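You operate a simulated robot arm through the tools that you are given. There is no shell and no other tool.

Carry out the task below with a simulated two-armed robot. There is one attempt and no reset: what you move stays moved.

## Task
Add the tint to the blue beaker and stir out the streaks.
Fine: use the teal paddle; paddle and cylinder go back where they stood. Set down upright: blue cylinder, teal paddle.

The check looks at the end state, three seconds after you hand in, the way a careful person would. Anything else that was tipped, shoved, dropped, spilled or broken makes it a failure.

## Robot
Two 7-joint arms with two-finger parallel grippers on one trunk that stands fixed in place. Base frame: the origin is at the foot of the trunk, x ahead of it, y to its left, z up. Lengths are in m, angles in rad, forces in N, time in s.
The left shoulder is at [0.071, 0.156, 1.205], the right one opposite. Payload 3.91 kg a hand.
The tool frame of a hand sits at the grasp point between the pads (the TCP): z along the fingers, y along the line on which they close. The tips reach 0.03 m beyond it. The gripper opens to 0.11 m. The fingers are 0.02 m wide and 0.01 m thick; the gripper's body (0.048 by 0.112 m) begins 0.055 m behind the TCP.
Orientation is that of the tool frame in the base frame, as [roll, pitch, yaw] about the fixed x, y, z axes, in that order (R = Rz(yaw) Ry(pitch) Rx(roll)). With the fingers straight down and closing along the base's y, the tool's x points along the base's -x, its y along +y and its z along -z.

## Interface
- The arms move only by the tool step_arm. It takes "left_steps", "right_steps" or both (then of equal length, played together; a hand with none holds still); each is a list of rows, each a list of 3 entries, a list of its own where there are three numbers: the shift along the tool's x, y, z in units of 400 mm (1.0 is 400 mm), then the turn, a rotation vector about the tool's x, y, z in units of 60 degrees (1.0 is 60 degrees), then the finger opening in m, from 0 to 0.11. In form: [[[x, y, z], [wx, wy, wz], jaw], ...]. A call has 1 to 20 rows; each row is the pose to reach, as a shift and turn from the pose commanded when the call began, along the tool's axes at that moment. A call with a number of a shift or a turn outside -1 to 1 is refused whole. Rows are played at 5 a second. More than 0.05 m and 0.15 rad between two rows, or a gripper value outside its range, and nothing of the call is played. A pose out of reach is approached as far as the arm can. The call stops where the force on the tool passes 90 N (or 10 N more than at its start, if that is more) or the arm is blocked; 0.2 s more then pass. The fingers move at their own pace (about 0.108 m/s each) and stop on an object; they squeeze with about 26 N. The grip force told is the motor's: it shows also when the fingers shut on nothing. Time passes only in rows, and 0.2 s behind the last, so rows that repeat a pose let the fingers close. It gives the time, the measured TCP pose, the force on the tool (base axes), the opening and the grip force at its end, in the units of the frame above (readings bear some noise), with the torque about the TCP (base axes, N m) and any sound that the robot's microphone picked up.
- Cameras (640 x 400 px; columns grow to the right, rows downward): "scene" is now at [0.1272, -0.0012, 1.4513]; the picture's right is [-0.06, -1.00, 0.00], its down [-0.44, 0.02, -0.90] and it looks along [0.90, -0.05, -0.44] (base axes); focal length 283 px, centre (320, 200). "left" rides on the left gripper at [0.072, -0.017, -0.103] in its tool frame; the picture's right is [0.23, 0.97, 0.00], its down [-0.76, 0.18, -0.62] and it looks along [-0.61, 0.14, 0.78] (tool axes); focal length 222 px, centre (320, 200). "right" rides on the right gripper at [0.072, 0.017, -0.103] in its tool frame; the picture's right is [-0.23, 0.97, 0.00], its down [-0.76, -0.18, -0.62] and it looks along [-0.61, -0.14, 0.78] (tool axes); focal length 222 px, centre (320, 200). There is no depth. A picture from a camera that has moved, and an enlarged one, comes with that camera's place and axes in the base frame and with its lens. The place of the scene camera against the robot may be out by one fixed shift of up to 0.025 m in any direction.
- camera(camera): a new picture of that camera. It takes no simulated time.
- raise_lower(by): slides the trunk up (or, below 0, down) by that many m; the arms and the scene camera ride with it, the base frame stays. It gives what a move gives, with no picture.
- aim_head(pan, tilt): turns the head with the scene camera to pan (to the left, within 1.501 rad either way) and tilt (down, from -0.506 to 1.204), counted from straight ahead of the robot. It gives what a move gives.
- inspect(camera, box): a new picture of the part [left, top, right, bottom] of that camera's present view, enlarged. It takes no simulated time.
- finish_job(): hands the job in; it is judged then, once.

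Places have to be worked out from the pictures, the camera data and where the tool is seen. Open the grippers and draw the arms clear of the work before you hand the job in, unless the task says otherwise.

The tools are called by a JSON object that holds its "op" and its "data". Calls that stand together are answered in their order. step_arm: Moves the arms, as the interface text tells. Its arguments: {"type":"object","properties":{"left_steps":{"type":"array","items":{"type":"array"}},"right_steps":{"type":"array","items":{"type":"array"}}},"required":[]} The other tools are called the same way: raise_lower (by) slides the trunk up or down; aim_head (pan, tilt) turns the head that bears the scene camera; camera (camera) takes a picture; inspect (camera, box) takes an enlarged picture of a part of a camera's view; finish_job () hands the job in.

At the start:

```text
clock: 0.0
left_tool_pos: [0.8154, 0.2762, 1.3507]
left_ee_rot: [3.14, 0.0, -3.141]
left_ft_force: [0.4, 0.4, 0.3]
left_moment: [-0.04, -0.01, -0.06]
left_opening: 0.1098
left_finger_force: 0.0
right_tool_pos: [0.716, -0.325, 1.3525]
right_ee_rot: [-3.141, 0.002, 3.14]
right_ft_force: [-0.4, -0.5, -0.6]
right_moment: [-0.03, -0.03, 0.02]
right_opening: 0.1102
right_finger_force: 0.1
trunk travel left (down, up): [-0.65, 0.29]
head pan, tilt: [-0.056, 0.454]
```

scene: 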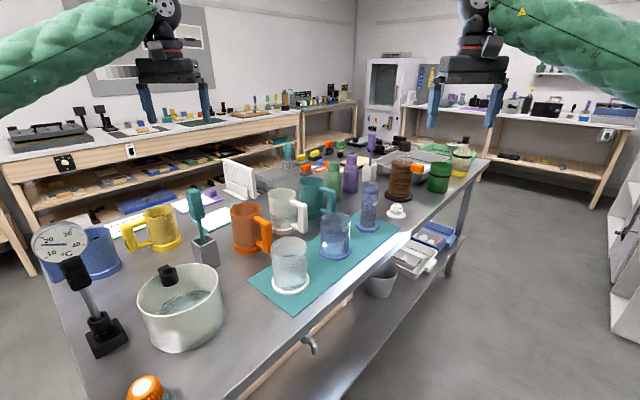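
right: 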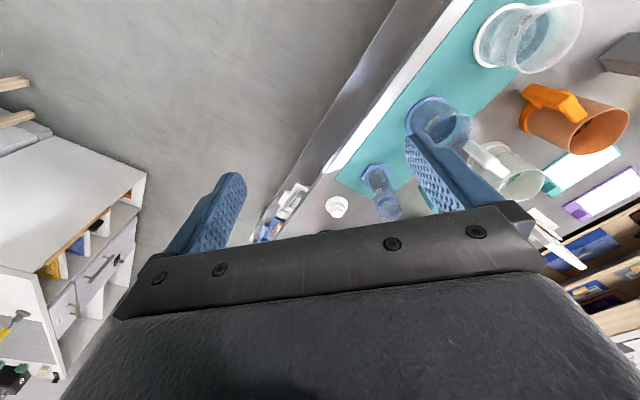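
left: 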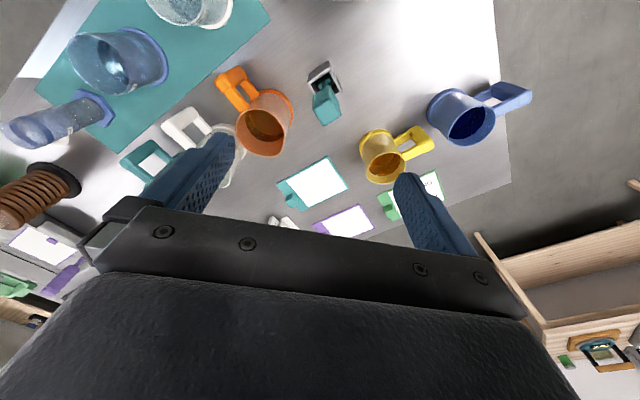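

I start by looking closely at the scene to identify the blue beaker, the blue cylinder and the teal paddle.

{"op": "inspect", "data": {"camera": "scene", "box": [160, 160, 420, 320]}}

{"op": "inspect", "data": {"camera": "scene", "box": [240, 120, 480, 270]}}

{"op": "inspect", "data": {"camera": "scene", "box": [20, 180, 260, 400]}}

```text
2.46 times, centred on (290, 240) of scene
camera zoom: at [0.1272, -0.0012, 1.4513], right [-0.06, -1.0, 0.0], down [-0.44, 0.02, -0.9], along [0.9, -0.05, -0.44], focal length 698 px, centre (394, 102)
```

zoom: 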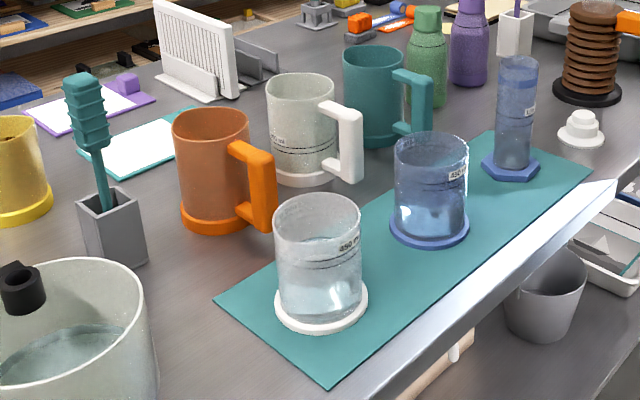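

```text
2.67 times, centred on (360, 195) of scene
camera zoom: at [0.1272, -0.0012, 1.4513], right [-0.06, -1.0, 0.0], down [-0.44, 0.02, -0.9], along [0.9, -0.05, -0.44], focal length 756 px, centre (213, 213)
```

zoom: 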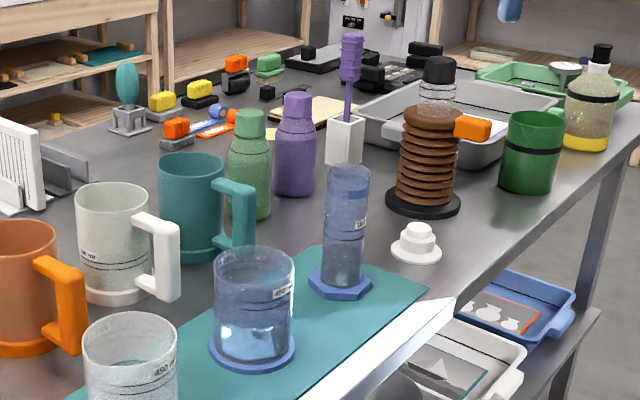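

```text
1.82 times, centred on (140, 290) of scene
camera zoom: at [0.1272, -0.0012, 1.4513], right [-0.06, -1.0, 0.0], down [-0.44, 0.02, -0.9], along [0.9, -0.05, -0.44], focal length 515 px, centre (647, 36)
```

zoom: 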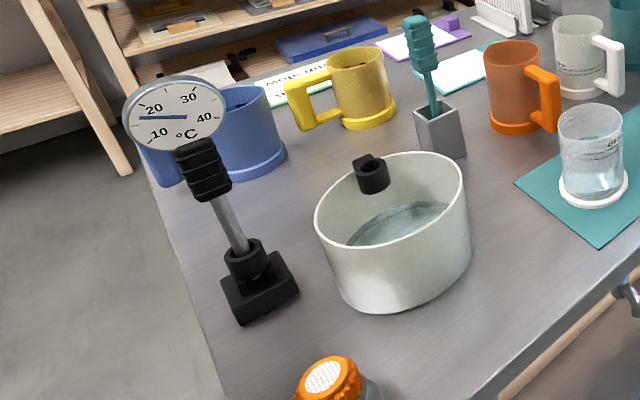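

The blue beaker and blue cylinder both stand on the teal mat, and the ridged teal paddle is in the grey block. I zoom in on each for contents and geometry.

{"op": "inspect", "data": {"camera": "scene", "box": [310, 170, 400, 265]}}

{"op": "inspect", "data": {"camera": "right", "box": [320, 0, 640, 240]}}

{"op": "inspect", "data": {"camera": "left", "box": [240, 40, 400, 160]}}

{"op": "inspect", "data": {"camera": "scene", "box": [170, 180, 240, 275]}}

```text
4.21 times, centred on (355, 218) of scene
camera zoom: at [0.1272, -0.0012, 1.4513], right [-0.06, -1.0, 0.0], down [-0.44, 0.02, -0.9], along [0.9, -0.05, -0.44], focal length 1193 px, centre (173, 126)
```

zoom: 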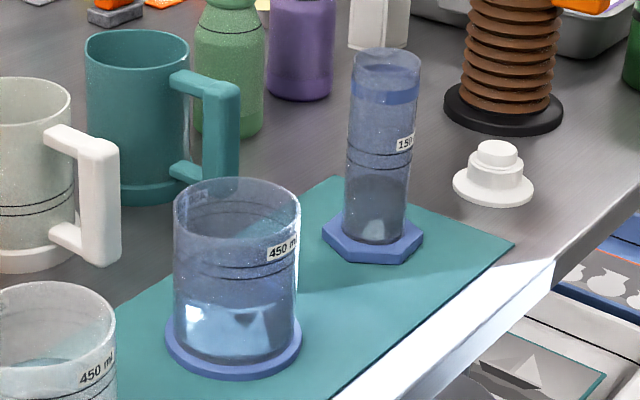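

```text
1.67 times, centred on (480, 120) of right
camera zoom: at [0.6441, -0.3092, 1.4561], right [0.23, 0.97, 0.0], down [0.76, -0.18, 0.62], along [0.61, -0.14, -0.78], focal length 370 px, centre (53, 333)
```

zoom: 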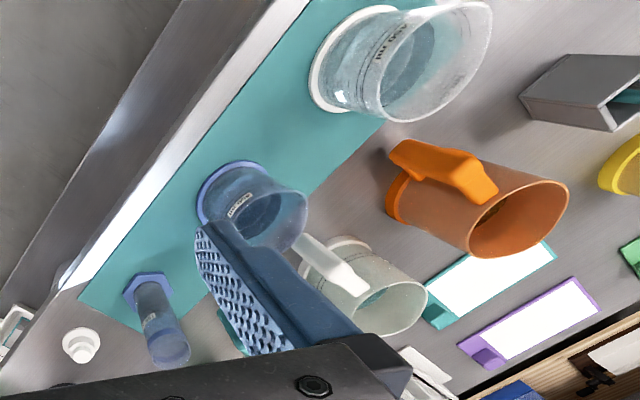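

```text
3.33 times, centred on (320, 100) of left
camera zoom: at [0.7417, 0.2577, 1.4544], right [-0.23, 0.97, 0.0], down [0.76, 0.18, 0.62], along [0.61, 0.14, -0.78], focal length 740 px, centre (320, 533)
```

zoom: 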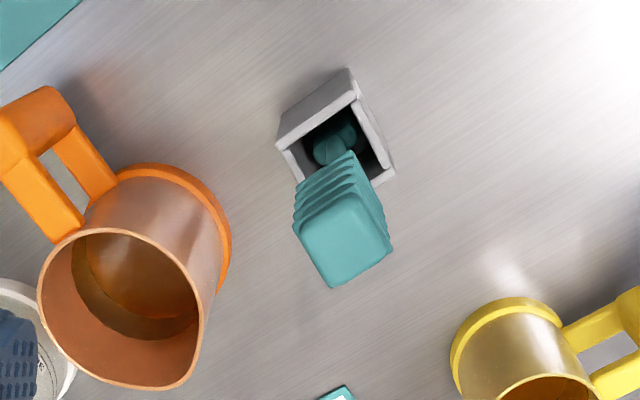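

```text
4.21 times, centred on (205, 228) of scene
camera zoom: at [0.1272, -0.0012, 1.4513], right [-0.06, -1.0, 0.0], down [-0.44, 0.02, -0.9], along [0.9, -0.05, -0.44], focal length 1193 px, centre (804, 84)
```

zoom: 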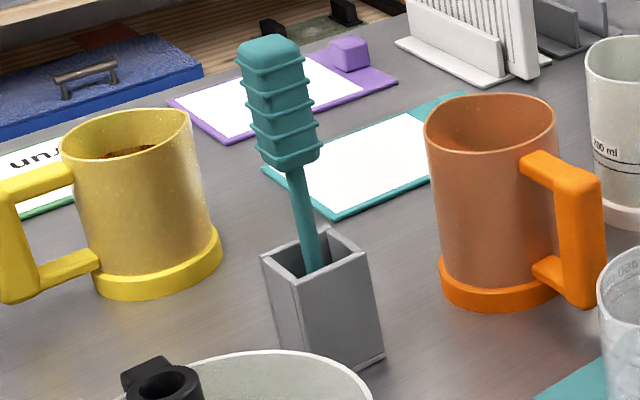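

The cylinder is near (1.01, -0.23) with its top at about z 1.07. The blue beaker is near (0.87, -0.09) with its rim at about 1.03, and the table is at about 0.90. I swing the right hand towards horizontal in free space, well above everything.

{"op": "step_arm", "data": {"right_steps": [[[-0.005, -0.015, 0.02], [0, -0.125, 0], 0.11], [[-0.01, -0.03, 0.04], [0, -0.25, 0], 0.11], [[-0.015, -0.045, 0.06], [0, -0.375, 0], 0.11], [[-0.02, -0.06, 0.08], [0, -0.5, 0], 0.11], [[-0.025, -0.075, 0.1], [0, -0.625, 0], 0.11], [[-0.03, -0.09, 0.12], [0, -0.75, 0], 0.11], [[-0.035, -0.105, 0.14], [0, -0.875, 0], 0.11], [[-0.04, -0.12, 0.16], [0, -1, 0], 0.11]]}}

```text
clock: 1.8
left_tool_pos: [0.8149, 0.2753, 1.3512]
left_ee_rot: [3.14, 0.001, -3.141]
left_ft_force: [-1.0, 0.3, -0.4]
left_moment: [-0.03, 0.02, 0.02]
left_opening: 0.1102
left_finger_force: 0.0
right_tool_pos: [0.7333, -0.3741, 1.2878]
right_ee_rot: [3.14, 1.048, 3.141]
right_ft_force: [-0.6, -0.3, 1.7]
right_moment: [0.0, 0.01, 0.02]
right_opening: 0.11
right_finger_force: 0.1
trunk travel left (down, up): [-0.65, 0.29]
head pan, tilt: [-0.056, 0.454]
```

The hand now points forward and 30° below horizontal, as intended. I take a right-camera picture to refine the cylinder and beaker positions.

{"op": "camera", "data": {"camera": "right"}}

{"op": "camera", "data": {"camera": "scene"}}

```text
taken
camera right: at [0.6076, -0.3579, 1.2759], right [0.11, 0.97, 0.2], down [-0.16, -0.18, 0.97], along [0.98, -0.14, 0.14], focal length 222 px, centre (320, 200)
```

right: 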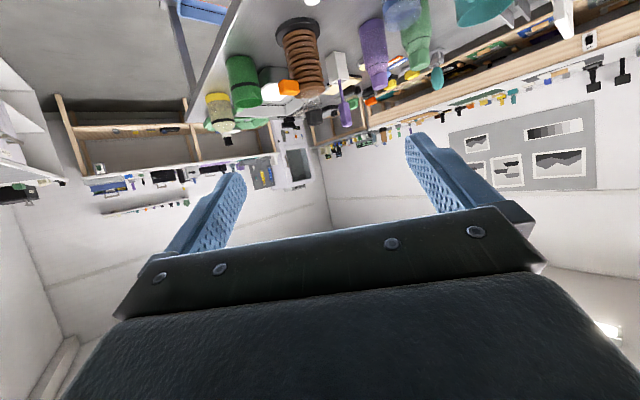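

```text
taken
camera scene: at [0.1268, -0.0019, 1.4515], right [-0.05, -1.0, 0.0], down [-0.44, 0.02, -0.9], along [0.9, -0.05, -0.44], focal length 283 px, centre (320, 200)
```

scene: 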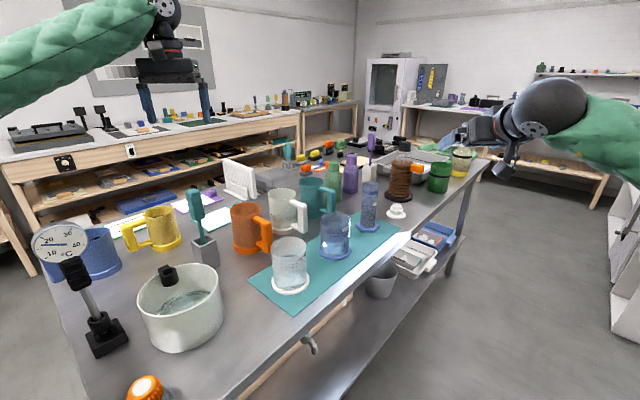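

The right camera is upside down in this pose and sees mostly background. I move the left hand sideways at its present height, which clears everything, so its downward camera can view the beaker and cylinder.

{"op": "step_arm", "data": {"left_steps": [[[0.0, -0.1, 0], [0, 0, 0], 0.11], [[0.01, -0.2, 0], [0, 0, 0], 0.11], [[0.02, -0.3, 0], [0, 0, 0], 0.11], [[0.03, -0.4, 0], [0, 0, 0], 0.11], [[0.04, -0.5, 0], [0, 0, 0], 0.11], [[0.05, -0.6, 0], [0, 0, 0], 0.11], [[0.05, -0.7, 0], [0, 0, 0], 0.11]]}}

{"op": "camera", "data": {"camera": "left"}}

```text
clock: 3.4
left_tool_pos: [0.7961, -0.0063, 1.3506]
left_ee_rot: [3.141, 0.0, -3.139]
left_ft_force: [-0.3, -0.8, 0.2]
left_moment: [0.04, 0.0, -0.02]
left_opening: 0.11
left_finger_force: 0.0
right_tool_pos: [0.7335, -0.3749, 1.2871]
right_ee_rot: [3.136, 1.046, 3.138]
right_ft_force: [0.5, 0.4, -0.2]
right_moment: [0.04, 0.03, -0.01]
right_opening: 0.1102
right_finger_force: 0.0
trunk travel left (down, up): [-0.65, 0.29]
head pan, tilt: [-0.056, 0.454]
```

```text
taken
camera left: at [0.7216, -0.0237, 1.4542], right [-0.23, 0.97, 0.0], down [0.76, 0.18, 0.62], along [0.61, 0.14, -0.78], focal length 222 px, centre (320, 200)
```

left: 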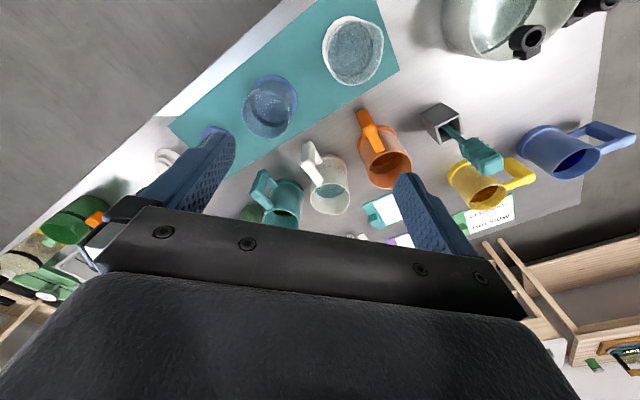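

{"op": "inspect", "data": {"camera": "left", "box": [200, 50, 360, 150]}}

{"op": "inspect", "data": {"camera": "left", "box": [400, 80, 560, 220]}}

```text
4.00 times, centred on (280, 100) of left
camera zoom: at [0.7216, -0.0237, 1.4542], right [-0.23, 0.97, 0.0], down [0.76, 0.18, 0.62], along [0.61, 0.14, -0.78], focal length 888 px, centre (480, 600)
```

zoom: 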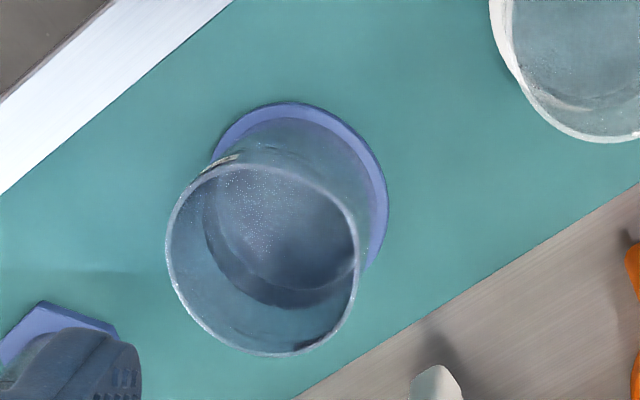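

```text
2.86 times, centred on (480, 150) of left
camera zoom: at [0.7216, -0.0237, 1.4542], right [-0.23, 0.97, 0.0], down [0.76, 0.18, 0.62], along [0.61, 0.14, -0.78], focal length 635 px, centre (-137, 343)
```

zoom: 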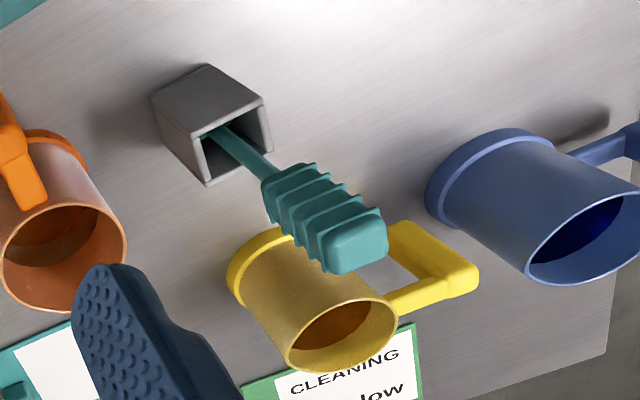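

From the left camera the blue beaker axis is at about (0.877, -0.093), with the rim at z≈1.026 and outer diameter ≈0.092. The paddle is at (0.832, 0.289) with its top at about 1.138 and its grip square turned 45°. A left finger hides the cylinder, so I close the left fingers to see it.

{"op": "step_arm", "data": {"left_steps": [[[0, 0, 0], [0, 0, 0], 0.03], [[0, 0, 0], [0, 0, 0], 0.03], [[0, 0, 0], [0, 0, 0], 0.03]]}}

{"op": "inspect", "data": {"camera": "left", "box": [120, 70, 300, 190]}}

{"op": "camera", "data": {"camera": "left"}}

```text
clock: 4.2
left_tool_pos: [0.7944, -0.0037, 1.35]
left_ee_rot: [3.141, 0.001, -3.142]
left_ft_force: [0.9, 0.4, -1.0]
left_moment: [0.01, 0.0, 0.01]
left_opening: 0.0299
left_finger_force: 0.0
right_tool_pos: [0.7332, -0.372, 1.2869]
right_ee_rot: [3.139, 1.048, 3.141]
right_ft_force: [-0.1, 1.6, -0.1]
right_moment: [0.02, 0.02, 0.01]
right_opening: 0.1101
right_finger_force: 0.1
trunk travel left (down, up): [-0.65, 0.29]
head pan, tilt: [-0.056, 0.454]
```

```text
3.33 times, centred on (210, 130) of left
camera zoom: at [0.721, -0.0216, 1.4545], right [-0.23, 0.97, 0.0], down [0.76, 0.18, 0.62], along [0.61, 0.14, -0.78], focal length 740 px, centre (687, 433)
```

zoom: 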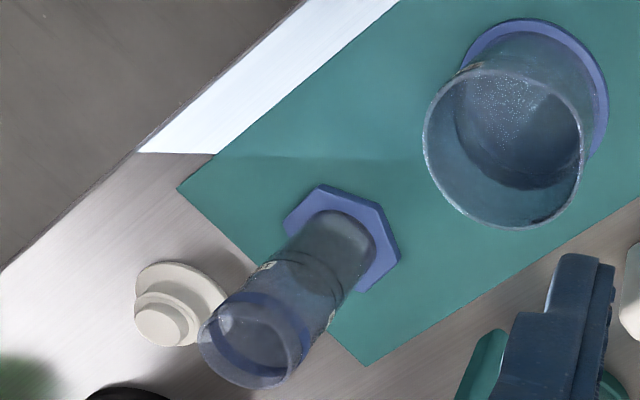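

```text
taken
camera left: at [0.721, -0.0216, 1.4545], right [-0.23, 0.97, 0.0], down [0.76, 0.18, 0.62], along [0.61, 0.14, -0.78], focal length 222 px, centre (320, 200)
```

left: 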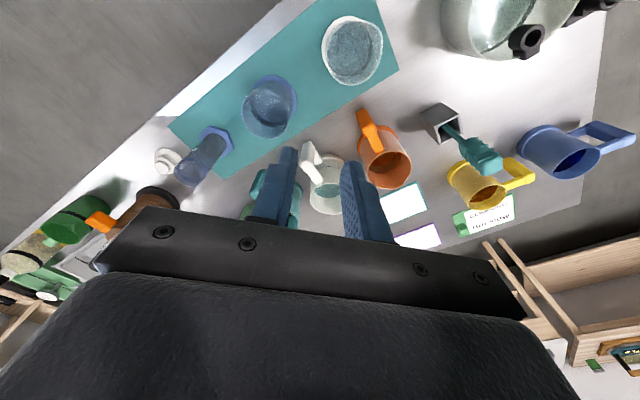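

The cylinder axis is at about (1.014, -0.225), with the tube about 0.055 wide and the tint up to the double lines. Before touching anything, I test in free space whether the right wrist can roll far enough about the tool axis to pour to the left.

{"op": "step_arm", "data": {"right_steps": [[[0, 0, 0], [0, 0, -0.125], 0.11], [[0, 0, 0], [0, 0, -0.25], 0.11], [[0, 0, 0], [0, 0, -0.375], 0.11], [[0, 0, 0], [0, 0, -0.5], 0.11], [[0, 0, 0], [0, 0, -0.625], 0.11], [[0, 0, 0], [0, 0, -0.75], 0.11], [[0, 0, 0], [0, 0, -0.875], 0.11], [[0, 0, 0], [0, 0, -1], 0.11]]}}

{"op": "step_arm", "data": {"right_steps": [[[0, 0, 0], [0, 0, -0.125], 0.11], [[0, 0, 0], [0, 0, -0.25], 0.11], [[0, 0, 0], [0, 0, -0.375], 0.11], [[0, 0, 0], [0, 0, -0.5], 0.11], [[0, 0, 0], [0, 0, -0.625], 0.11], [[0, 0, 0], [0, 0, -0.75], 0.11], [[0, 0, 0], [0, 0, -0.875], 0.11], [[0, 0, 0], [0, 0, -1], 0.11]]}}

```text
clock: 6.2
left_tool_pos: [0.7926, -0.0067, 1.3515]
left_ee_rot: [3.14, 0.0, 3.141]
left_ft_force: [0.1, 0.2, 0.1]
left_moment: [0.0, -0.06, -0.02]
left_opening: 0.0303
left_finger_force: 0.1
right_tool_pos: [0.7322, -0.3285, 1.0758]
right_ee_rot: [-2.51, 0.438, -1.939]
right_ft_force: [0.4, 0.2, 0.7]
right_moment: [-0.01, 0.0, 0.02]
right_opening: 0.1099
right_finger_force: 0.1
trunk travel left (down, up): [-0.65, 0.29]
head pan, tilt: [-0.056, 0.454]
stopped in row 8 (right hand): the arm was blocked; the commanded pose is now the measured one
```

```text
clock: 8.0
left_tool_pos: [0.7946, -0.0017, 1.3498]
left_ee_rot: [3.141, 0.001, -3.139]
left_ft_force: [-0.4, 0.5, 0.4]
left_moment: [-0.03, 0.03, 0.01]
left_opening: 0.0299
left_finger_force: 0.1
right_tool_pos: [0.7249, -0.1738, 0.9862]
right_ee_rot: [-2.345, -0.193, -1.238]
right_ft_force: [0.5, -0.2, -0.4]
right_moment: [0.01, -0.01, 0.03]
right_opening: 0.11
right_finger_force: 0.1
right hand out of reach, approached as far as the arm can: row 2, 3, 4, 5, 6, 7, 8
trunk travel left (down, up): [-0.65, 0.29]
head pan, tilt: [-0.056, 0.454]
```

The wrist hit a limit and the hand wandered down to (0.72, -0.17, 0.99). I check straight away whether anything was touched.

{"op": "camera", "data": {"camera": "scene"}}

{"op": "camera", "data": {"camera": "left"}}

{"op": "camera", "data": {"camera": "right"}}

```text
taken
camera scene: at [0.1274, -0.0002, 1.4513], right [-0.05, -1.0, 0.0], down [-0.44, 0.02, -0.9], along [0.9, -0.05, -0.44], focal length 283 px, centre (320, 200)
```

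scene: 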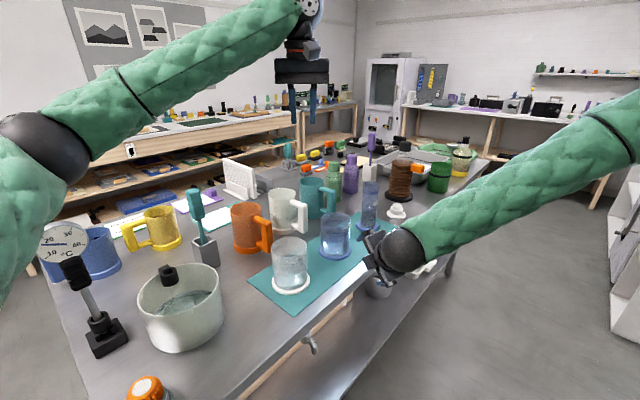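

```text
taken
camera left: at [0.722, -0.0204, 1.4538], right [-0.23, 0.97, 0.0], down [0.76, 0.18, 0.62], along [0.61, 0.14, -0.78], focal length 222 px, centre (320, 200)
```

left: 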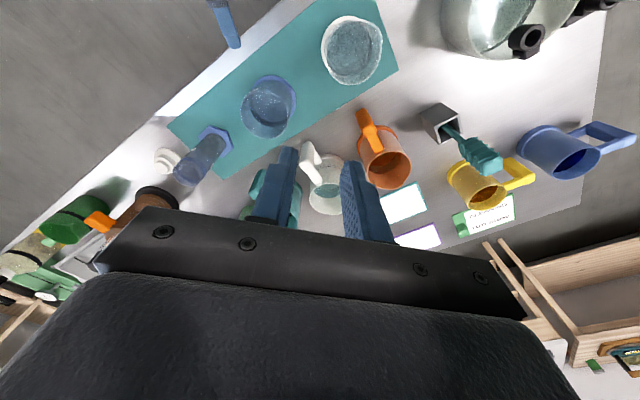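

```text
taken
camera right: at [0.6631, -0.2582, 1.0593], right [-0.67, -0.14, -0.73], down [-0.58, 0.7, 0.41], along [0.46, 0.7, -0.55], focal length 222 px, centre (320, 200)
```

right: 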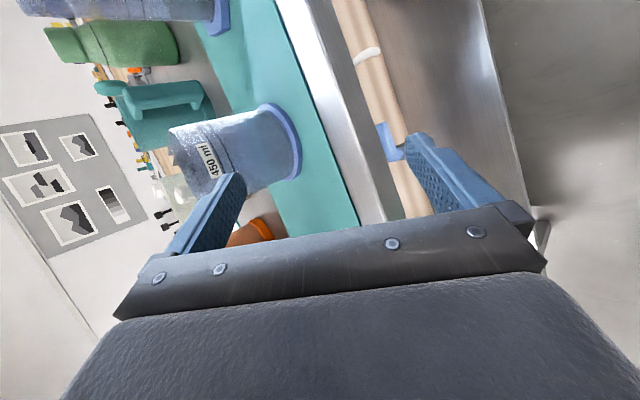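

Nothing was touched: the beaker, cylinder and mugs are unmoved in the left view. I send a single null row to see how the arm settles and what the commanded pose is.

{"op": "step_arm", "data": {"right_steps": [[[0, 0, 0], [0, 0, 0], 0.11]]}}

```text
clock: 8.4
left_tool_pos: [0.7945, -0.0018, 1.349]
left_ee_rot: [3.14, -0.003, -3.139]
left_ft_force: [-0.6, -0.2, -1.0]
left_moment: [-0.02, 0.0, 0.02]
left_opening: 0.0301
left_finger_force: 0.1
right_tool_pos: [0.725, -0.1719, 0.9868]
right_ee_rot: [-2.347, -0.191, -1.239]
right_ft_force: [0.3, 0.3, -0.6]
right_moment: [-0.02, 0.01, -0.02]
right_opening: 0.1103
right_finger_force: 0.0
trunk travel left (down, up): [-0.65, 0.29]
head pan, tilt: [-0.056, 0.454]
```

The commanded pose equals the measured one. The orientation works out to a -111° roll with the fingers 43° below horizontal, so I will unroll it gradually while moving up and to the right, away from the table, starting with a short run.

{"op": "step_arm", "data": {"right_steps": [[[0.037, -0.003, -0.041], [0.003, 0.007, 0.115], 0.11], [[0.074, -0.006, -0.082], [0.006, 0.014, 0.23], 0.11], [[0.111, -0.01, -0.123], [0.009, 0.021, 0.346], 0.11], [[0.148, -0.013, -0.164], [0.012, 0.028, 0.462], 0.11]]}}

```text
clock: 9.4
left_tool_pos: [0.794, -0.0036, 1.3518]
left_ee_rot: [3.141, -0.001, -3.14]
left_ft_force: [-0.1, 0.1, -0.2]
left_moment: [0.02, -0.06, 0.02]
left_opening: 0.0301
left_finger_force: 0.1
right_tool_pos: [0.6937, -0.2325, 1.0533]
right_ee_rot: [-2.321, 0.143, -1.593]
right_ft_force: [-0.6, -0.1, 0.1]
right_moment: [0.02, 0.0, -0.02]
right_opening: 0.1098
right_finger_force: 0.1
trunk travel left (down, up): [-0.65, 0.29]
head pan, tilt: [-0.056, 0.454]
```

That tracked well. I continue unrolling by 60° while rising and moving right.

{"op": "step_arm", "data": {"right_steps": [[[0.027, -0.049, -0.047], [0, 0, 0.125], 0.11], [[0.054, -0.097, -0.094], [0, 0, 0.25], 0.11], [[0.081, -0.146, -0.141], [0, 0, 0.375], 0.11], [[0.108, -0.195, -0.188], [0, 0, 0.5], 0.11], [[0.135, -0.243, -0.235], [0, 0, 0.625], 0.11], [[0.162, -0.292, -0.282], [0, 0, 0.75], 0.11], [[0.189, -0.341, -0.329], [0, 0, 0.875], 0.11], [[0.216, -0.39, -0.376], [0, 0, 1], 0.11]]}}

```text
clock: 11.2
left_tool_pos: [0.7945, -0.0046, 1.3502]
left_ee_rot: [3.141, -0.001, 3.14]
left_ft_force: [-0.7, -0.6, 0.4]
left_moment: [0.02, 0.01, 0.0]
left_opening: 0.0301
left_finger_force: 0.2
right_tool_pos: [0.689, -0.3461, 1.256]
right_ee_rot: [-2.801, 0.77, -2.563]
right_ft_force: [-0.1, 0.6, -0.3]
right_moment: [0.01, 0.02, -0.03]
right_opening: 0.1101
right_finger_force: 0.0
trunk travel left (down, up): [-0.65, 0.29]
head pan, tilt: [-0.056, 0.454]
```

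The right arm is recovered to (0.69, -0.35, 1.26). I square its orientation (fingers 45° down, closing line level) and move the left hand back to its own side.

{"op": "step_arm", "data": {"left_steps": [[[0, 0.1, 0], [0, 0, 0], 0.11], [[0, 0.2, 0], [0, 0, 0], 0.11], [[0, 0.3, 0], [0, 0, 0], 0.11], [[0, 0.4, 0], [0, 0, 0], 0.11], [[0, 0.5, 0], [0, 0, 0], 0.11], [[0, 0.6, 0], [0, 0, 0], 0.11], [[0, 0.7, 0], [0, 0, 0], 0.11]], "right_steps": [[[-0.018, -0.01, 0.022], [-0.0087, 0.0053, 0.0454], 0.11], [[-0.036, -0.019, 0.044], [-0.0173, 0.0107, 0.0908], 0.11], [[-0.054, -0.029, 0.066], [-0.026, 0.016, 0.1362], 0.11], [[-0.072, -0.038, 0.088], [-0.0347, 0.0213, 0.1817], 0.11], [[-0.09, -0.048, 0.11], [-0.0433, 0.0267, 0.2271], 0.11], [[-0.09, -0.048, 0.11], [-0.052, 0.032, 0.2725], 0.11], [[-0.09, -0.048, 0.11], [-0.052, 0.032, 0.2725], 0.11]]}}

```text
clock: 12.8
left_tool_pos: [0.7935, 0.2775, 1.351]
left_ee_rot: [-3.139, -0.001, -3.141]
left_ft_force: [-1.3, -0.7, 0.3]
left_moment: [-0.02, 0.03, 0.03]
left_opening: 0.1102
left_finger_force: 0.1
right_tool_pos: [0.7472, -0.3444, 1.2562]
right_ee_rot: [-3.138, 0.788, -2.966]
right_ft_force: [0.2, -0.4, 0.5]
right_moment: [-0.03, -0.02, -0.03]
right_opening: 0.1098
right_finger_force: 0.1
trunk travel left (down, up): [-0.65, 0.29]
head pan, tilt: [-0.056, 0.454]
```

The right hand is now at yaw 10°, 45° down. Since roll is limited, I test the other pour option in free space at z≈1.27: tipping the hand past vertical about the closing axis, so the cylinder would pour away from the robot.

{"op": "step_arm", "data": {"right_steps": [[[-0.028, 0.079, 0.016], [0, 0.097, 0], 0.11], [[-0.0555, 0.158, 0.032], [0, 0.194, 0], 0.11], [[-0.083, 0.2375, 0.048], [0, 0.292, 0], 0.11], [[-0.111, 0.317, 0.064], [0, 0.389, 0], 0.11], [[-0.139, 0.396, 0.08], [0, 0.486, 0], 0.11], [[-0.1665, 0.475, 0.096], [0, 0.583, 0], 0.11]]}}

```text
clock: 14.2
left_tool_pos: [0.7945, 0.278, 1.3491]
left_ee_rot: [-3.14, -0.004, 3.14]
left_ft_force: [0.4, 1.0, -0.6]
left_moment: [0.0, 0.0, -0.03]
left_opening: 0.1098
left_finger_force: 0.0
right_tool_pos: [0.7875, -0.1454, 1.2731]
right_ee_rot: [-3.138, 0.172, -2.968]
right_ft_force: [0.2, -0.4, -0.4]
right_moment: [0.0, -0.02, 0.02]
right_opening: 0.1101
right_finger_force: 0.1
trunk travel left (down, up): [-0.65, 0.29]
head pan, tilt: [-0.056, 0.454]
```

It is tracking well at 80° down. I continue another 35° past vertical at this spot.

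{"op": "step_arm", "data": {"right_steps": [[[0, 0, 0], [0, 0.097, 0], 0.11], [[0, 0, 0], [0, 0.194, 0], 0.11], [[0, 0, 0], [0, 0.292, 0], 0.11], [[0, 0, 0], [0, 0.389, 0], 0.11], [[0, 0, 0], [0, 0.486, 0], 0.11], [[0, 0, 0], [0, 0.583, 0], 0.11]]}}

```text
clock: 15.6
left_tool_pos: [0.793, 0.277, 1.3523]
left_ee_rot: [3.141, -0.002, -3.139]
left_ft_force: [-0.6, -0.1, 0.3]
left_moment: [0.03, 0.02, 0.0]
left_opening: 0.1099
left_finger_force: 0.1
right_tool_pos: [0.788, -0.146, 1.2756]
right_ee_rot: [-3.141, -0.437, -2.968]
right_ft_force: [0.1, -0.5, -0.1]
right_moment: [0.01, -0.02, 0.02]
right_opening: 0.1098
right_finger_force: 0.0
trunk travel left (down, up): [-0.65, 0.29]
head pan, tilt: [-0.056, 0.454]
```

It reached 115° with no trouble. I push to 135° to learn the margin.

{"op": "step_arm", "data": {"right_steps": [[[0, 0, 0], [0, 0.1, 0], 0.11], [[0, 0, 0], [0, 0.2, 0], 0.11], [[0, 0, 0], [0, 0.3, 0], 0.11], [[0, 0, 0], [0, 0.333, 0], 0.11]]}}

{"op": "camera", "data": {"camera": "scene"}}

```text
clock: 16.6
left_tool_pos: [0.7931, 0.2767, 1.3506]
left_ee_rot: [-3.141, -0.003, -3.141]
left_ft_force: [0.0, 0.5, 0.8]
left_moment: [-0.03, -0.01, -0.02]
left_opening: 0.1098
left_finger_force: 0.1
right_tool_pos: [0.7875, -0.146, 1.2762]
right_ee_rot: [3.141, -0.784, -2.971]
right_ft_force: [0.1, 0.5, -0.3]
right_moment: [-0.01, 0.01, -0.03]
right_opening: 0.1101
right_finger_force: 0.1
trunk travel left (down, up): [-0.65, 0.29]
head pan, tilt: [-0.056, 0.454]
```

```text
taken
camera scene: at [0.127, -0.0007, 1.4514], right [-0.06, -1.0, 0.0], down [-0.44, 0.02, -0.9], along [0.9, -0.05, -0.44], focal length 283 px, centre (320, 200)
```

scene: 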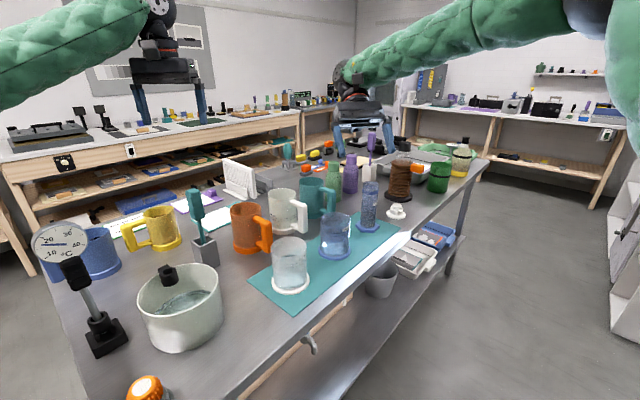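

135° works at this height. I lower toward the pour height (z≈1.15, still clear of the beaker rim) to confirm reach there.

{"op": "step_arm", "data": {"right_steps": [[[-0.0685, 0.016, 0.0465], [0, 0, 0], 0.11], [[-0.137, 0.0325, 0.093], [0, 0, 0], 0.11], [[-0.2055, 0.049, 0.1395], [0, 0, 0], 0.11], [[-0.274, 0.065, 0.186], [0, 0, 0], 0.11]]}}

{"op": "camera", "data": {"camera": "scene"}}

{"op": "camera", "data": {"camera": "right"}}

```text
clock: 17.6
left_tool_pos: [0.7956, 0.2757, 1.349]
left_ee_rot: [3.141, -0.004, -3.141]
left_ft_force: [1.0, 0.3, -1.0]
left_moment: [0.01, -0.01, 0.0]
left_opening: 0.1097
left_finger_force: 0.1
right_tool_pos: [0.812, -0.1212, 1.1434]
right_ee_rot: [-3.139, -0.783, -2.967]
right_ft_force: [0.6, 0.3, -0.5]
right_moment: [-0.01, 0.0, 0.01]
right_opening: 0.1097
right_finger_force: 0.0
trunk travel left (down, up): [-0.65, 0.29]
head pan, tilt: [-0.056, 0.454]
```

```text
taken
camera scene: at [0.1292, -0.0017, 1.4512], right [-0.06, -1.0, 0.0], down [-0.44, 0.02, -0.9], along [0.9, -0.05, -0.44], focal length 283 px, centre (320, 200)
```

scene: 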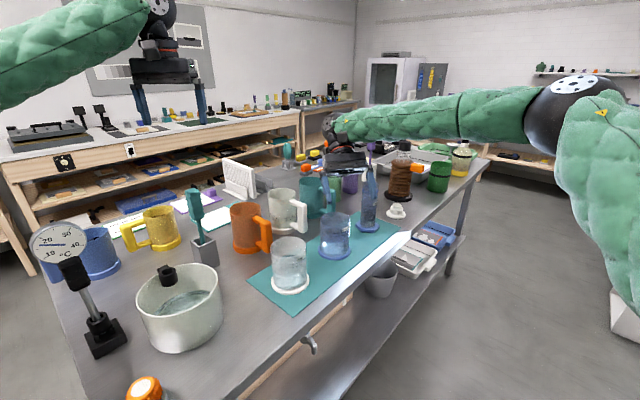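

```text
taken
camera right: at [0.8288, -0.1024, 1.2664], right [-0.01, 0.99, -0.16], down [1.0, -0.01, -0.1], along [-0.1, -0.16, -0.98], focal length 222 px, centre (320, 200)
```

right: 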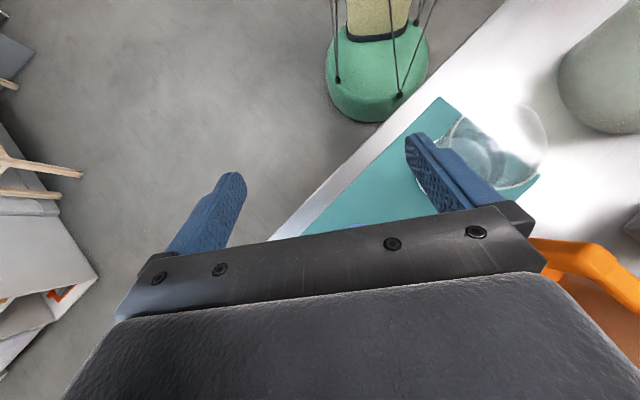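

The tipping pour works all the way to 135° at pour height. I retrace the path up and around to a horizontal pre-grasp posture on the right side, well clear of the glassware.

{"op": "step_arm", "data": {"right_steps": [[[0.0685, -0.016, -0.0465], [0, 0, 0], 0.1], [[0.137, -0.0325, -0.093], [0, 0, 0], 0.1], [[0.2055, -0.049, -0.1395], [0, 0, 0], 0.1], [[0.274, -0.065, -0.186], [0, 0, 0], 0.1], [[0.274, -0.065, -0.186], [0, -0.1145, 0], 0.1], [[0.274, -0.065, -0.186], [0, -0.229, 0], 0.1], [[0.274, -0.065, -0.186], [0, -0.3435, 0], 0.1], [[0.274, -0.065, -0.186], [0, -0.458, 0], 0.1], [[0.274, -0.065, -0.186], [0, -0.5725, 0], 0.1], [[0.274, -0.065, -0.186], [0, -0.687, 0], 0.1], [[0.274, -0.065, -0.186], [0, -0.8015, 0], 0.1], [[0.274, -0.065, -0.186], [0, -0.916, 0], 0.1]]}}

```text
clock: 20.2
left_tool_pos: [0.7928, 0.2754, 1.3514]
left_ee_rot: [-3.141, -0.002, -3.14]
left_ft_force: [1.4, -0.2, -0.6]
left_moment: [0.0, 0.0, -0.03]
left_opening: 0.11
left_finger_force: 0.1
right_tool_pos: [0.7884, -0.1459, 1.2752]
right_ee_rot: [3.141, 0.177, -2.967]
right_ft_force: [-0.3, 0.0, -0.3]
right_moment: [0.02, -0.01, -0.01]
right_opening: 0.0999
right_finger_force: 0.1
trunk travel left (down, up): [-0.65, 0.29]
head pan, tilt: [-0.056, 0.454]
```

Back at 80° down. I now move to the right side and bring the hand up to 20° below horizontal.

{"op": "step_arm", "data": {"right_steps": [[[0.0146, -0.058, 0.01], [0, -0.125, 0], 0.1], [[0.029, -0.116, 0.02], [0, -0.25, 0], 0.1], [[0.044, -0.174, 0.03], [0, -0.375, 0], 0.1], [[0.0585, -0.232, 0.0405], [0, -0.5, 0], 0.1], [[0.073, -0.29, 0.05], [0, -0.625, 0], 0.1], [[0.088, -0.348, 0.061], [0, -0.75, 0], 0.1], [[0.102, -0.406, 0.071], [0, -0.875, 0], 0.1], [[0.117, -0.4645, 0.081], [0, -1, 0], 0.1]]}}

```text
clock: 22.0
left_tool_pos: [0.7929, 0.2756, 1.3524]
left_ee_rot: [3.14, -0.003, -3.139]
left_ft_force: [-0.5, 0.5, 0.2]
left_moment: [0.0, 0.02, 0.01]
left_opening: 0.1098
left_finger_force: 0.2
right_tool_pos: [0.78, -0.3365, 1.2338]
right_ee_rot: [-3.14, 1.226, -2.964]
right_ft_force: [-0.6, -1.0, 0.8]
right_moment: [0.02, 0.01, 0.01]
right_opening: 0.1001
right_finger_force: 0.0
trunk travel left (down, up): [-0.65, 0.29]
head pan, tilt: [-0.056, 0.454]
```

The hand is at yaw 10°, 20° below horizontal. I move to the pre-grasp point about 0.13 m behind the cylinder along the approach line and then look.

{"op": "step_arm", "data": {"right_steps": [[[0.0525, 0.0285, 0.0757], [0, 0, 0], 0.1], [[0.105, 0.057, 0.1513], [0, 0, 0], 0.1], [[0.1575, 0.0855, 0.227], [0, 0, 0], 0.1], [[0.21, 0.114, 0.3027], [0, 0, 0], 0.1], [[0.2625, 0.1425, 0.3783], [0, 0, 0], 0.1], [[0.315, 0.171, 0.454], [0, 0, 0], 0.1]]}}

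{"op": "camera", "data": {"camera": "right"}}

{"op": "inspect", "data": {"camera": "scene", "box": [280, 140, 480, 280]}}

```text
clock: 23.4
left_tool_pos: [0.7953, 0.276, 1.3496]
left_ee_rot: [-3.141, -0.003, -3.141]
left_ft_force: [-0.5, 1.7, 1.1]
left_moment: [0.0, 0.02, -0.01]
left_opening: 0.1099
left_finger_force: 0.0
right_tool_pos: [0.8933, -0.2482, 1.0525]
right_ee_rot: [-3.139, 1.223, -2.963]
right_ft_force: [0.0, -1.0, 0.6]
right_moment: [-0.02, 0.0, -0.01]
right_opening: 0.1001
right_finger_force: 0.0
trunk travel left (down, up): [-0.65, 0.29]
head pan, tilt: [-0.056, 0.454]
```

```text
taken
camera right: at [0.7705, -0.254, 1.0186], right [-0.09, 0.97, 0.21], down [-0.29, -0.23, 0.93], along [0.95, 0.02, 0.3], focal length 222 px, centre (320, 200)
```

right: 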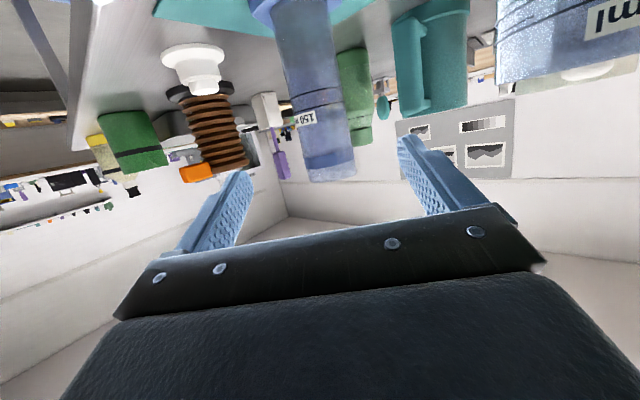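

```text
2.86 times, centred on (380, 210) of scene
camera zoom: at [0.1284, -0.0011, 1.4512], right [-0.06, -1.0, 0.0], down [-0.44, 0.02, -0.9], along [0.9, -0.05, -0.44], focal length 810 px, centre (149, 171)
```

zoom: 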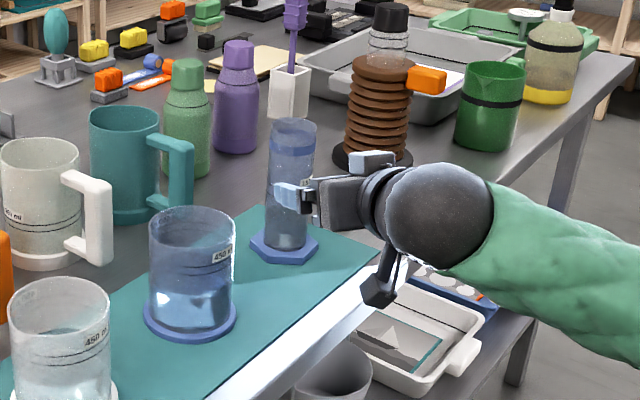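

The cylinder is centred between the open fingers and the approach line passes within a few mm of its axis. I advance 0.10 m along the tool axis first, then recheck.

{"op": "step_arm", "data": {"right_steps": [[[0, 0, 0.0625], [0, 0, 0], 0.1], [[0, 0, 0.125], [0, 0, 0], 0.1], [[0, 0, 0.1875], [0, 0, 0], 0.1], [[0, 0, 0.25], [0, 0, 0], 0.1]]}}

{"op": "camera", "data": {"camera": "right"}}

{"op": "inspect", "data": {"camera": "scene", "box": [320, 160, 440, 260]}}

```text
clock: 24.4
left_tool_pos: [0.7952, 0.2764, 1.3503]
left_ee_rot: [3.141, -0.001, 3.141]
left_ft_force: [0.7, -0.4, 0.0]
left_moment: [-0.02, 0.0, -0.03]
left_opening: 0.11
left_finger_force: 0.1
right_tool_pos: [0.9893, -0.2286, 1.018]
right_ee_rot: [-3.139, 1.222, -2.965]
right_ft_force: [-0.2, -0.2, -0.7]
right_moment: [0.01, 0.01, 0.0]
right_opening: 0.1002
right_finger_force: 0.2
trunk travel left (down, up): [-0.65, 0.29]
head pan, tilt: [-0.056, 0.454]
```

```text
taken
camera right: at [0.8657, -0.235, 0.9839], right [-0.09, 0.97, 0.21], down [-0.29, -0.23, 0.93], along [0.95, 0.02, 0.3], focal length 222 px, centre (320, 200)
```

right: 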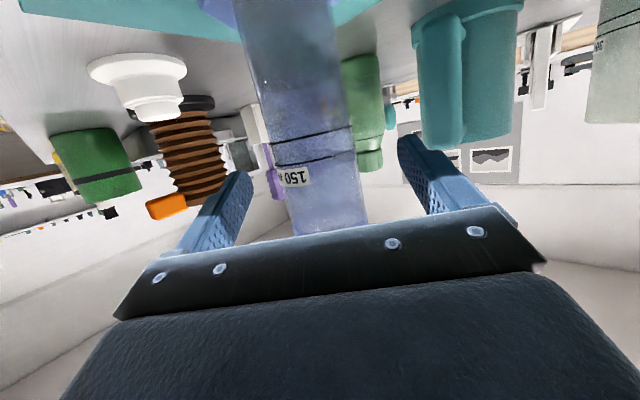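

```text
4.00 times, centred on (380, 210) of scene
camera zoom: at [0.1283, -0.0008, 1.4512], right [-0.06, -1.0, 0.0], down [-0.44, 0.02, -0.9], along [0.9, -0.05, -0.44], focal length 1133 px, centre (80, 160)
```

zoom: 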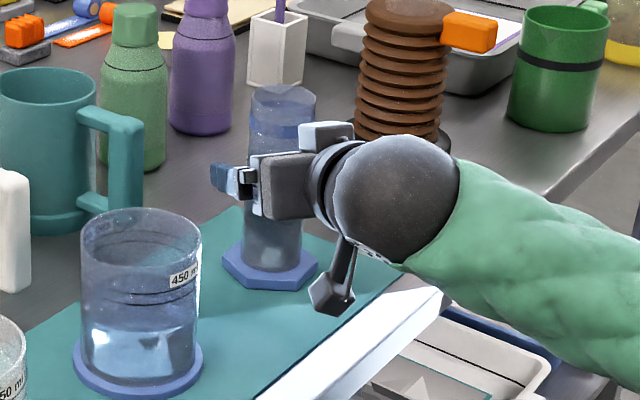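

The tube sits between the fingers, its axis about 3.5 mm to the right of the tool line. I correct that, advance the last 27 mm, and then close the fingers.

{"op": "step_arm", "data": {"right_steps": [[[0, -0.0045, 0.034], [0, 0, 0], 0.1], [[0, -0.009, 0.068], [0, 0, 0], 0.1], [[0, -0.009, 0.068], [0, 0, 0], 0.1]]}}

{"op": "camera", "data": {"camera": "right"}}

```text
clock: 25.2
left_tool_pos: [0.7922, 0.2767, 1.3515]
left_ee_rot: [-3.141, -0.003, 3.141]
left_ft_force: [-0.1, -0.3, 0.1]
left_moment: [0.05, 0.02, 0.01]
left_opening: 0.1098
left_finger_force: 0.1
right_tool_pos: [1.0143, -0.229, 1.0094]
right_ee_rot: [-3.14, 1.225, -2.965]
right_ft_force: [0.6, -0.1, -0.3]
right_moment: [-0.01, -0.03, 0.01]
right_opening: 0.0997
right_finger_force: 0.1
trunk travel left (down, up): [-0.65, 0.29]
head pan, tilt: [-0.056, 0.454]
```

```text
taken
camera right: at [0.8902, -0.2337, 0.9764], right [-0.09, 0.97, 0.21], down [-0.29, -0.23, 0.93], along [0.95, 0.02, 0.3], focal length 222 px, centre (320, 200)
```

right: 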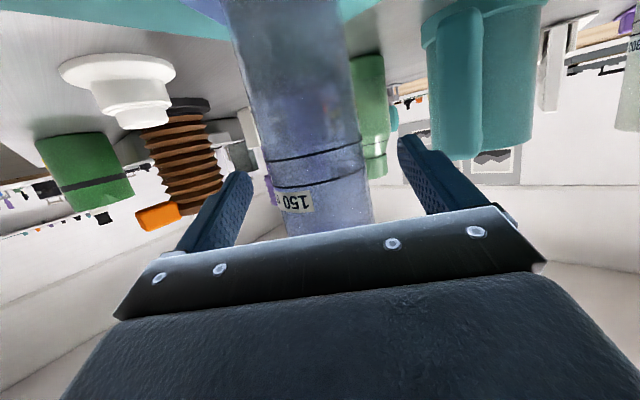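

The tube is centred at the TCP. I close the right fingers on it.

{"op": "step_arm", "data": {"right_steps": [[[0, 0, 0], [0, 0, 0], 0.03], [[0, 0, 0], [0, 0, 0], 0.03], [[0, 0, 0], [0, 0, 0], 0.03], [[0, 0, 0], [0, 0, 0], 0.03]]}}

{"op": "inspect", "data": {"camera": "scene", "box": [300, 150, 440, 270]}}

```text
clock: 26.2
left_tool_pos: [0.7941, 0.2766, 1.35]
left_ee_rot: [-3.142, -0.002, 3.141]
left_ft_force: [-0.2, -0.7, 0.1]
left_moment: [-0.01, -0.01, 0.01]
left_opening: 0.1099
left_finger_force: 0.0
right_tool_pos: [1.0138, -0.2274, 1.009]
right_ee_rot: [-3.14, 1.223, -2.965]
right_ft_force: [-1.4, 0.5, -0.4]
right_moment: [0.01, 0.08, -0.01]
right_opening: 0.0525
right_finger_force: 25.7
trunk travel left (down, up): [-0.65, 0.29]
head pan, tilt: [-0.056, 0.454]
```

```text
3.33 times, centred on (370, 210) of scene
camera zoom: at [0.1274, -0.0011, 1.4513], right [-0.06, -1.0, 0.0], down [-0.44, 0.02, -0.9], along [0.9, -0.05, -0.44], focal length 944 px, centre (153, 167)
```

zoom: 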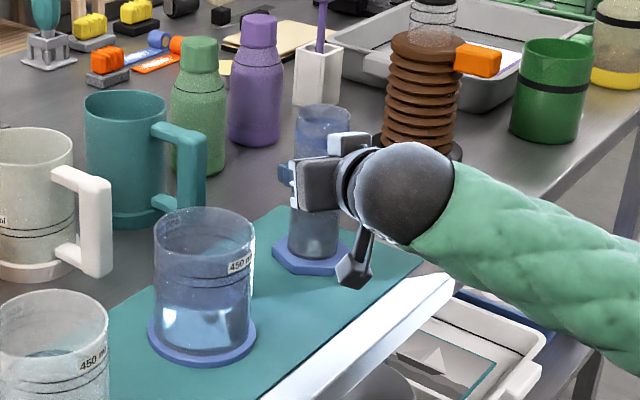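

Gripped at an opening of 0.0525 with 25.7 N. I lift straight up 0.17 m, gently at first.

{"op": "step_arm", "data": {"right_steps": [[[-0.0235, 0, -0.0085], [0, 0, 0], 0.03], [[-0.0705, 0, -0.0255], [0, 0, 0], 0.03], [[-0.1411, 0, -0.0511], [0, 0, 0], 0.03], [[-0.2116, 0, -0.0766], [0, 0, 0], 0.03], [[-0.2821, 0, -0.1021], [0, 0, 0], 0.03], [[-0.3526, 0, -0.1277], [0, 0, 0], 0.03], [[-0.3996, 0, -0.1447], [0, 0, 0], 0.03]]}}

{"op": "camera", "data": {"camera": "scene"}}

{"op": "camera", "data": {"camera": "right"}}

```text
clock: 27.8
left_tool_pos: [0.7937, 0.2765, 1.3513]
left_ee_rot: [3.142, -0.003, -3.14]
left_ft_force: [0.2, -0.1, -0.3]
left_moment: [-0.01, -0.01, -0.01]
left_opening: 0.1098
left_finger_force: 0.0
right_tool_pos: [1.014, -0.2266, 1.1812]
right_ee_rot: [-3.138, 1.223, -2.964]
right_ft_force: [0.0, -1.0, -1.6]
right_moment: [0.04, 0.03, -0.03]
right_opening: 0.0526
right_finger_force: 25.9
trunk travel left (down, up): [-0.65, 0.29]
head pan, tilt: [-0.056, 0.454]
```

```text
taken
camera scene: at [0.1272, -0.0011, 1.4513], right [-0.06, -1.0, 0.0], down [-0.44, 0.02, -0.9], along [0.9, -0.05, -0.44], focal length 283 px, centre (320, 200)
```

scene: 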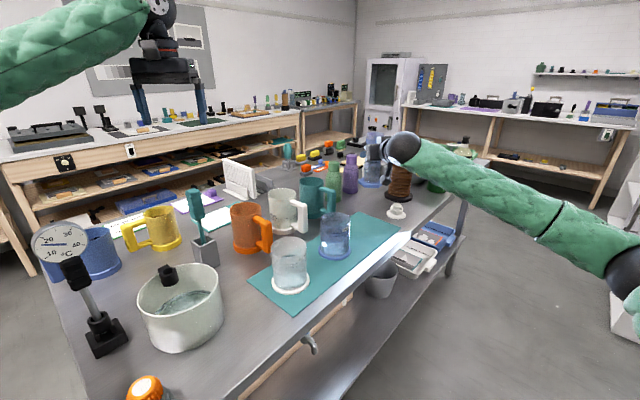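

```text
taken
camera right: at [0.8914, -0.2332, 1.1474], right [-0.09, 0.97, 0.21], down [-0.29, -0.23, 0.93], along [0.95, 0.02, 0.3], focal length 222 px, centre (320, 200)
```

right: 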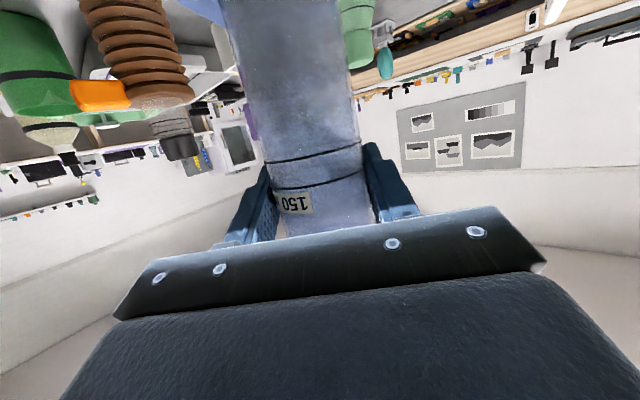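

Lifted and holding. I zoom in on the cylinder to see the liquid in it.

{"op": "inspect", "data": {"camera": "scene", "box": [335, 115, 415, 200]}}

{"op": "inspect", "data": {"camera": "right", "box": [200, 0, 420, 240]}}

{"op": "inspect", "data": {"camera": "scene", "box": [300, 195, 380, 275]}}

```text
4.71 times, centred on (375, 158) of scene
camera zoom: at [0.1272, -0.0011, 1.4513], right [-0.06, -1.0, 0.0], down [-0.44, 0.02, -0.9], along [0.9, -0.05, -0.44], focal length 1333 px, centre (61, 400)
```

zoom: 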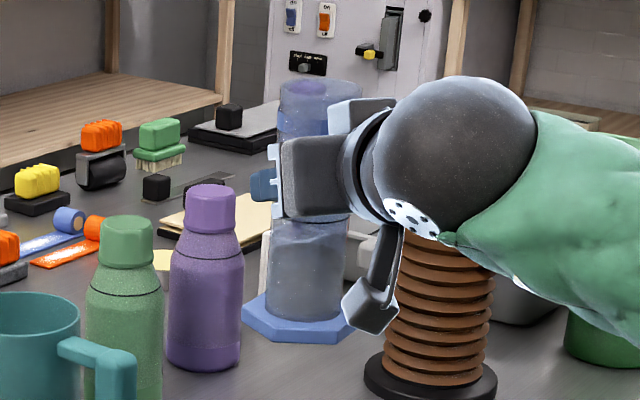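

```text
1.67 times, centred on (310, 120) of right
camera zoom: at [0.8914, -0.2332, 1.1474], right [-0.09, 0.97, 0.21], down [-0.29, -0.23, 0.93], along [0.95, 0.02, 0.3], focal length 370 px, centre (337, 333)
```

zoom: 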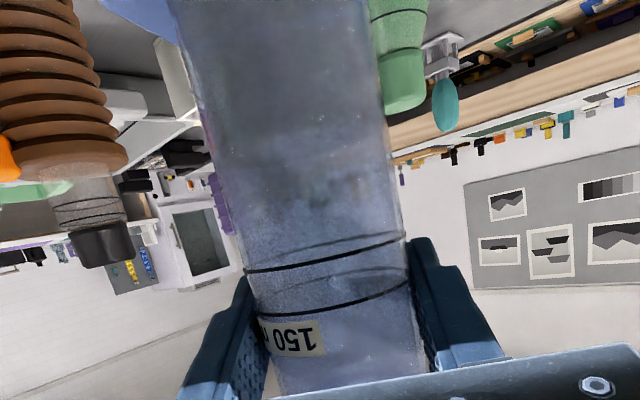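

```text
5.00 times, centred on (340, 235) of scene
camera zoom: at [0.1272, -0.0011, 1.4513], right [-0.06, -1.0, 0.0], down [-0.44, 0.02, -0.9], along [0.9, -0.05, -0.44], focal length 1417 px, centre (220, 25)
```

zoom: 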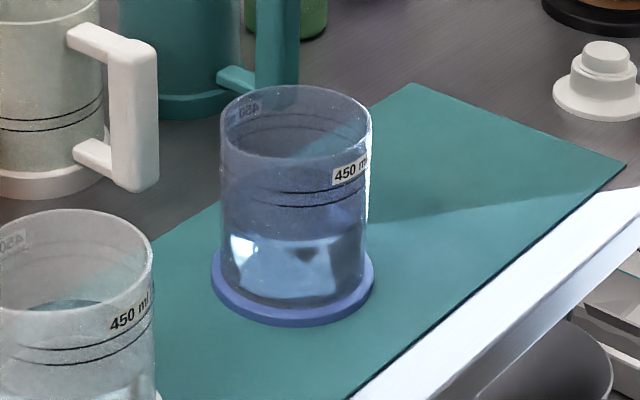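

The tint fills roughly the lower half of the cylinder and the beaker is about a third full. I carry the cylinder upright at this height (base about 4 cm above the rims) halfway towards the near side of the blue beaker.

{"op": "step_arm", "data": {"right_steps": [[[0.0161, 0.0389, -0.0446], [0, 0, 0], 0.03], [[0.0323, 0.0778, -0.0891], [0, 0, 0], 0.03], [[0.0484, 0.1168, -0.1337], [0, 0, 0], 0.03], [[0.0645, 0.1557, -0.1783], [0, 0, 0], 0.03], [[0.0807, 0.1946, -0.2229], [0, 0, 0], 0.03]]}}

```text
clock: 29.0
left_tool_pos: [0.7934, 0.2778, 1.3507]
left_ee_rot: [3.14, -0.001, -3.141]
left_ft_force: [0.7, -0.7, 0.0]
left_moment: [0.03, -0.01, -0.02]
left_opening: 0.1102
left_finger_force: 0.1
right_tool_pos: [0.9078, -0.1688, 1.1808]
right_ee_rot: [-3.14, 1.22, -2.966]
right_ft_force: [-0.4, 0.3, -2.7]
right_moment: [0.04, 0.03, -0.02]
right_opening: 0.0526
right_finger_force: 25.6
trunk travel left (down, up): [-0.65, 0.29]
head pan, tilt: [-0.056, 0.454]
```

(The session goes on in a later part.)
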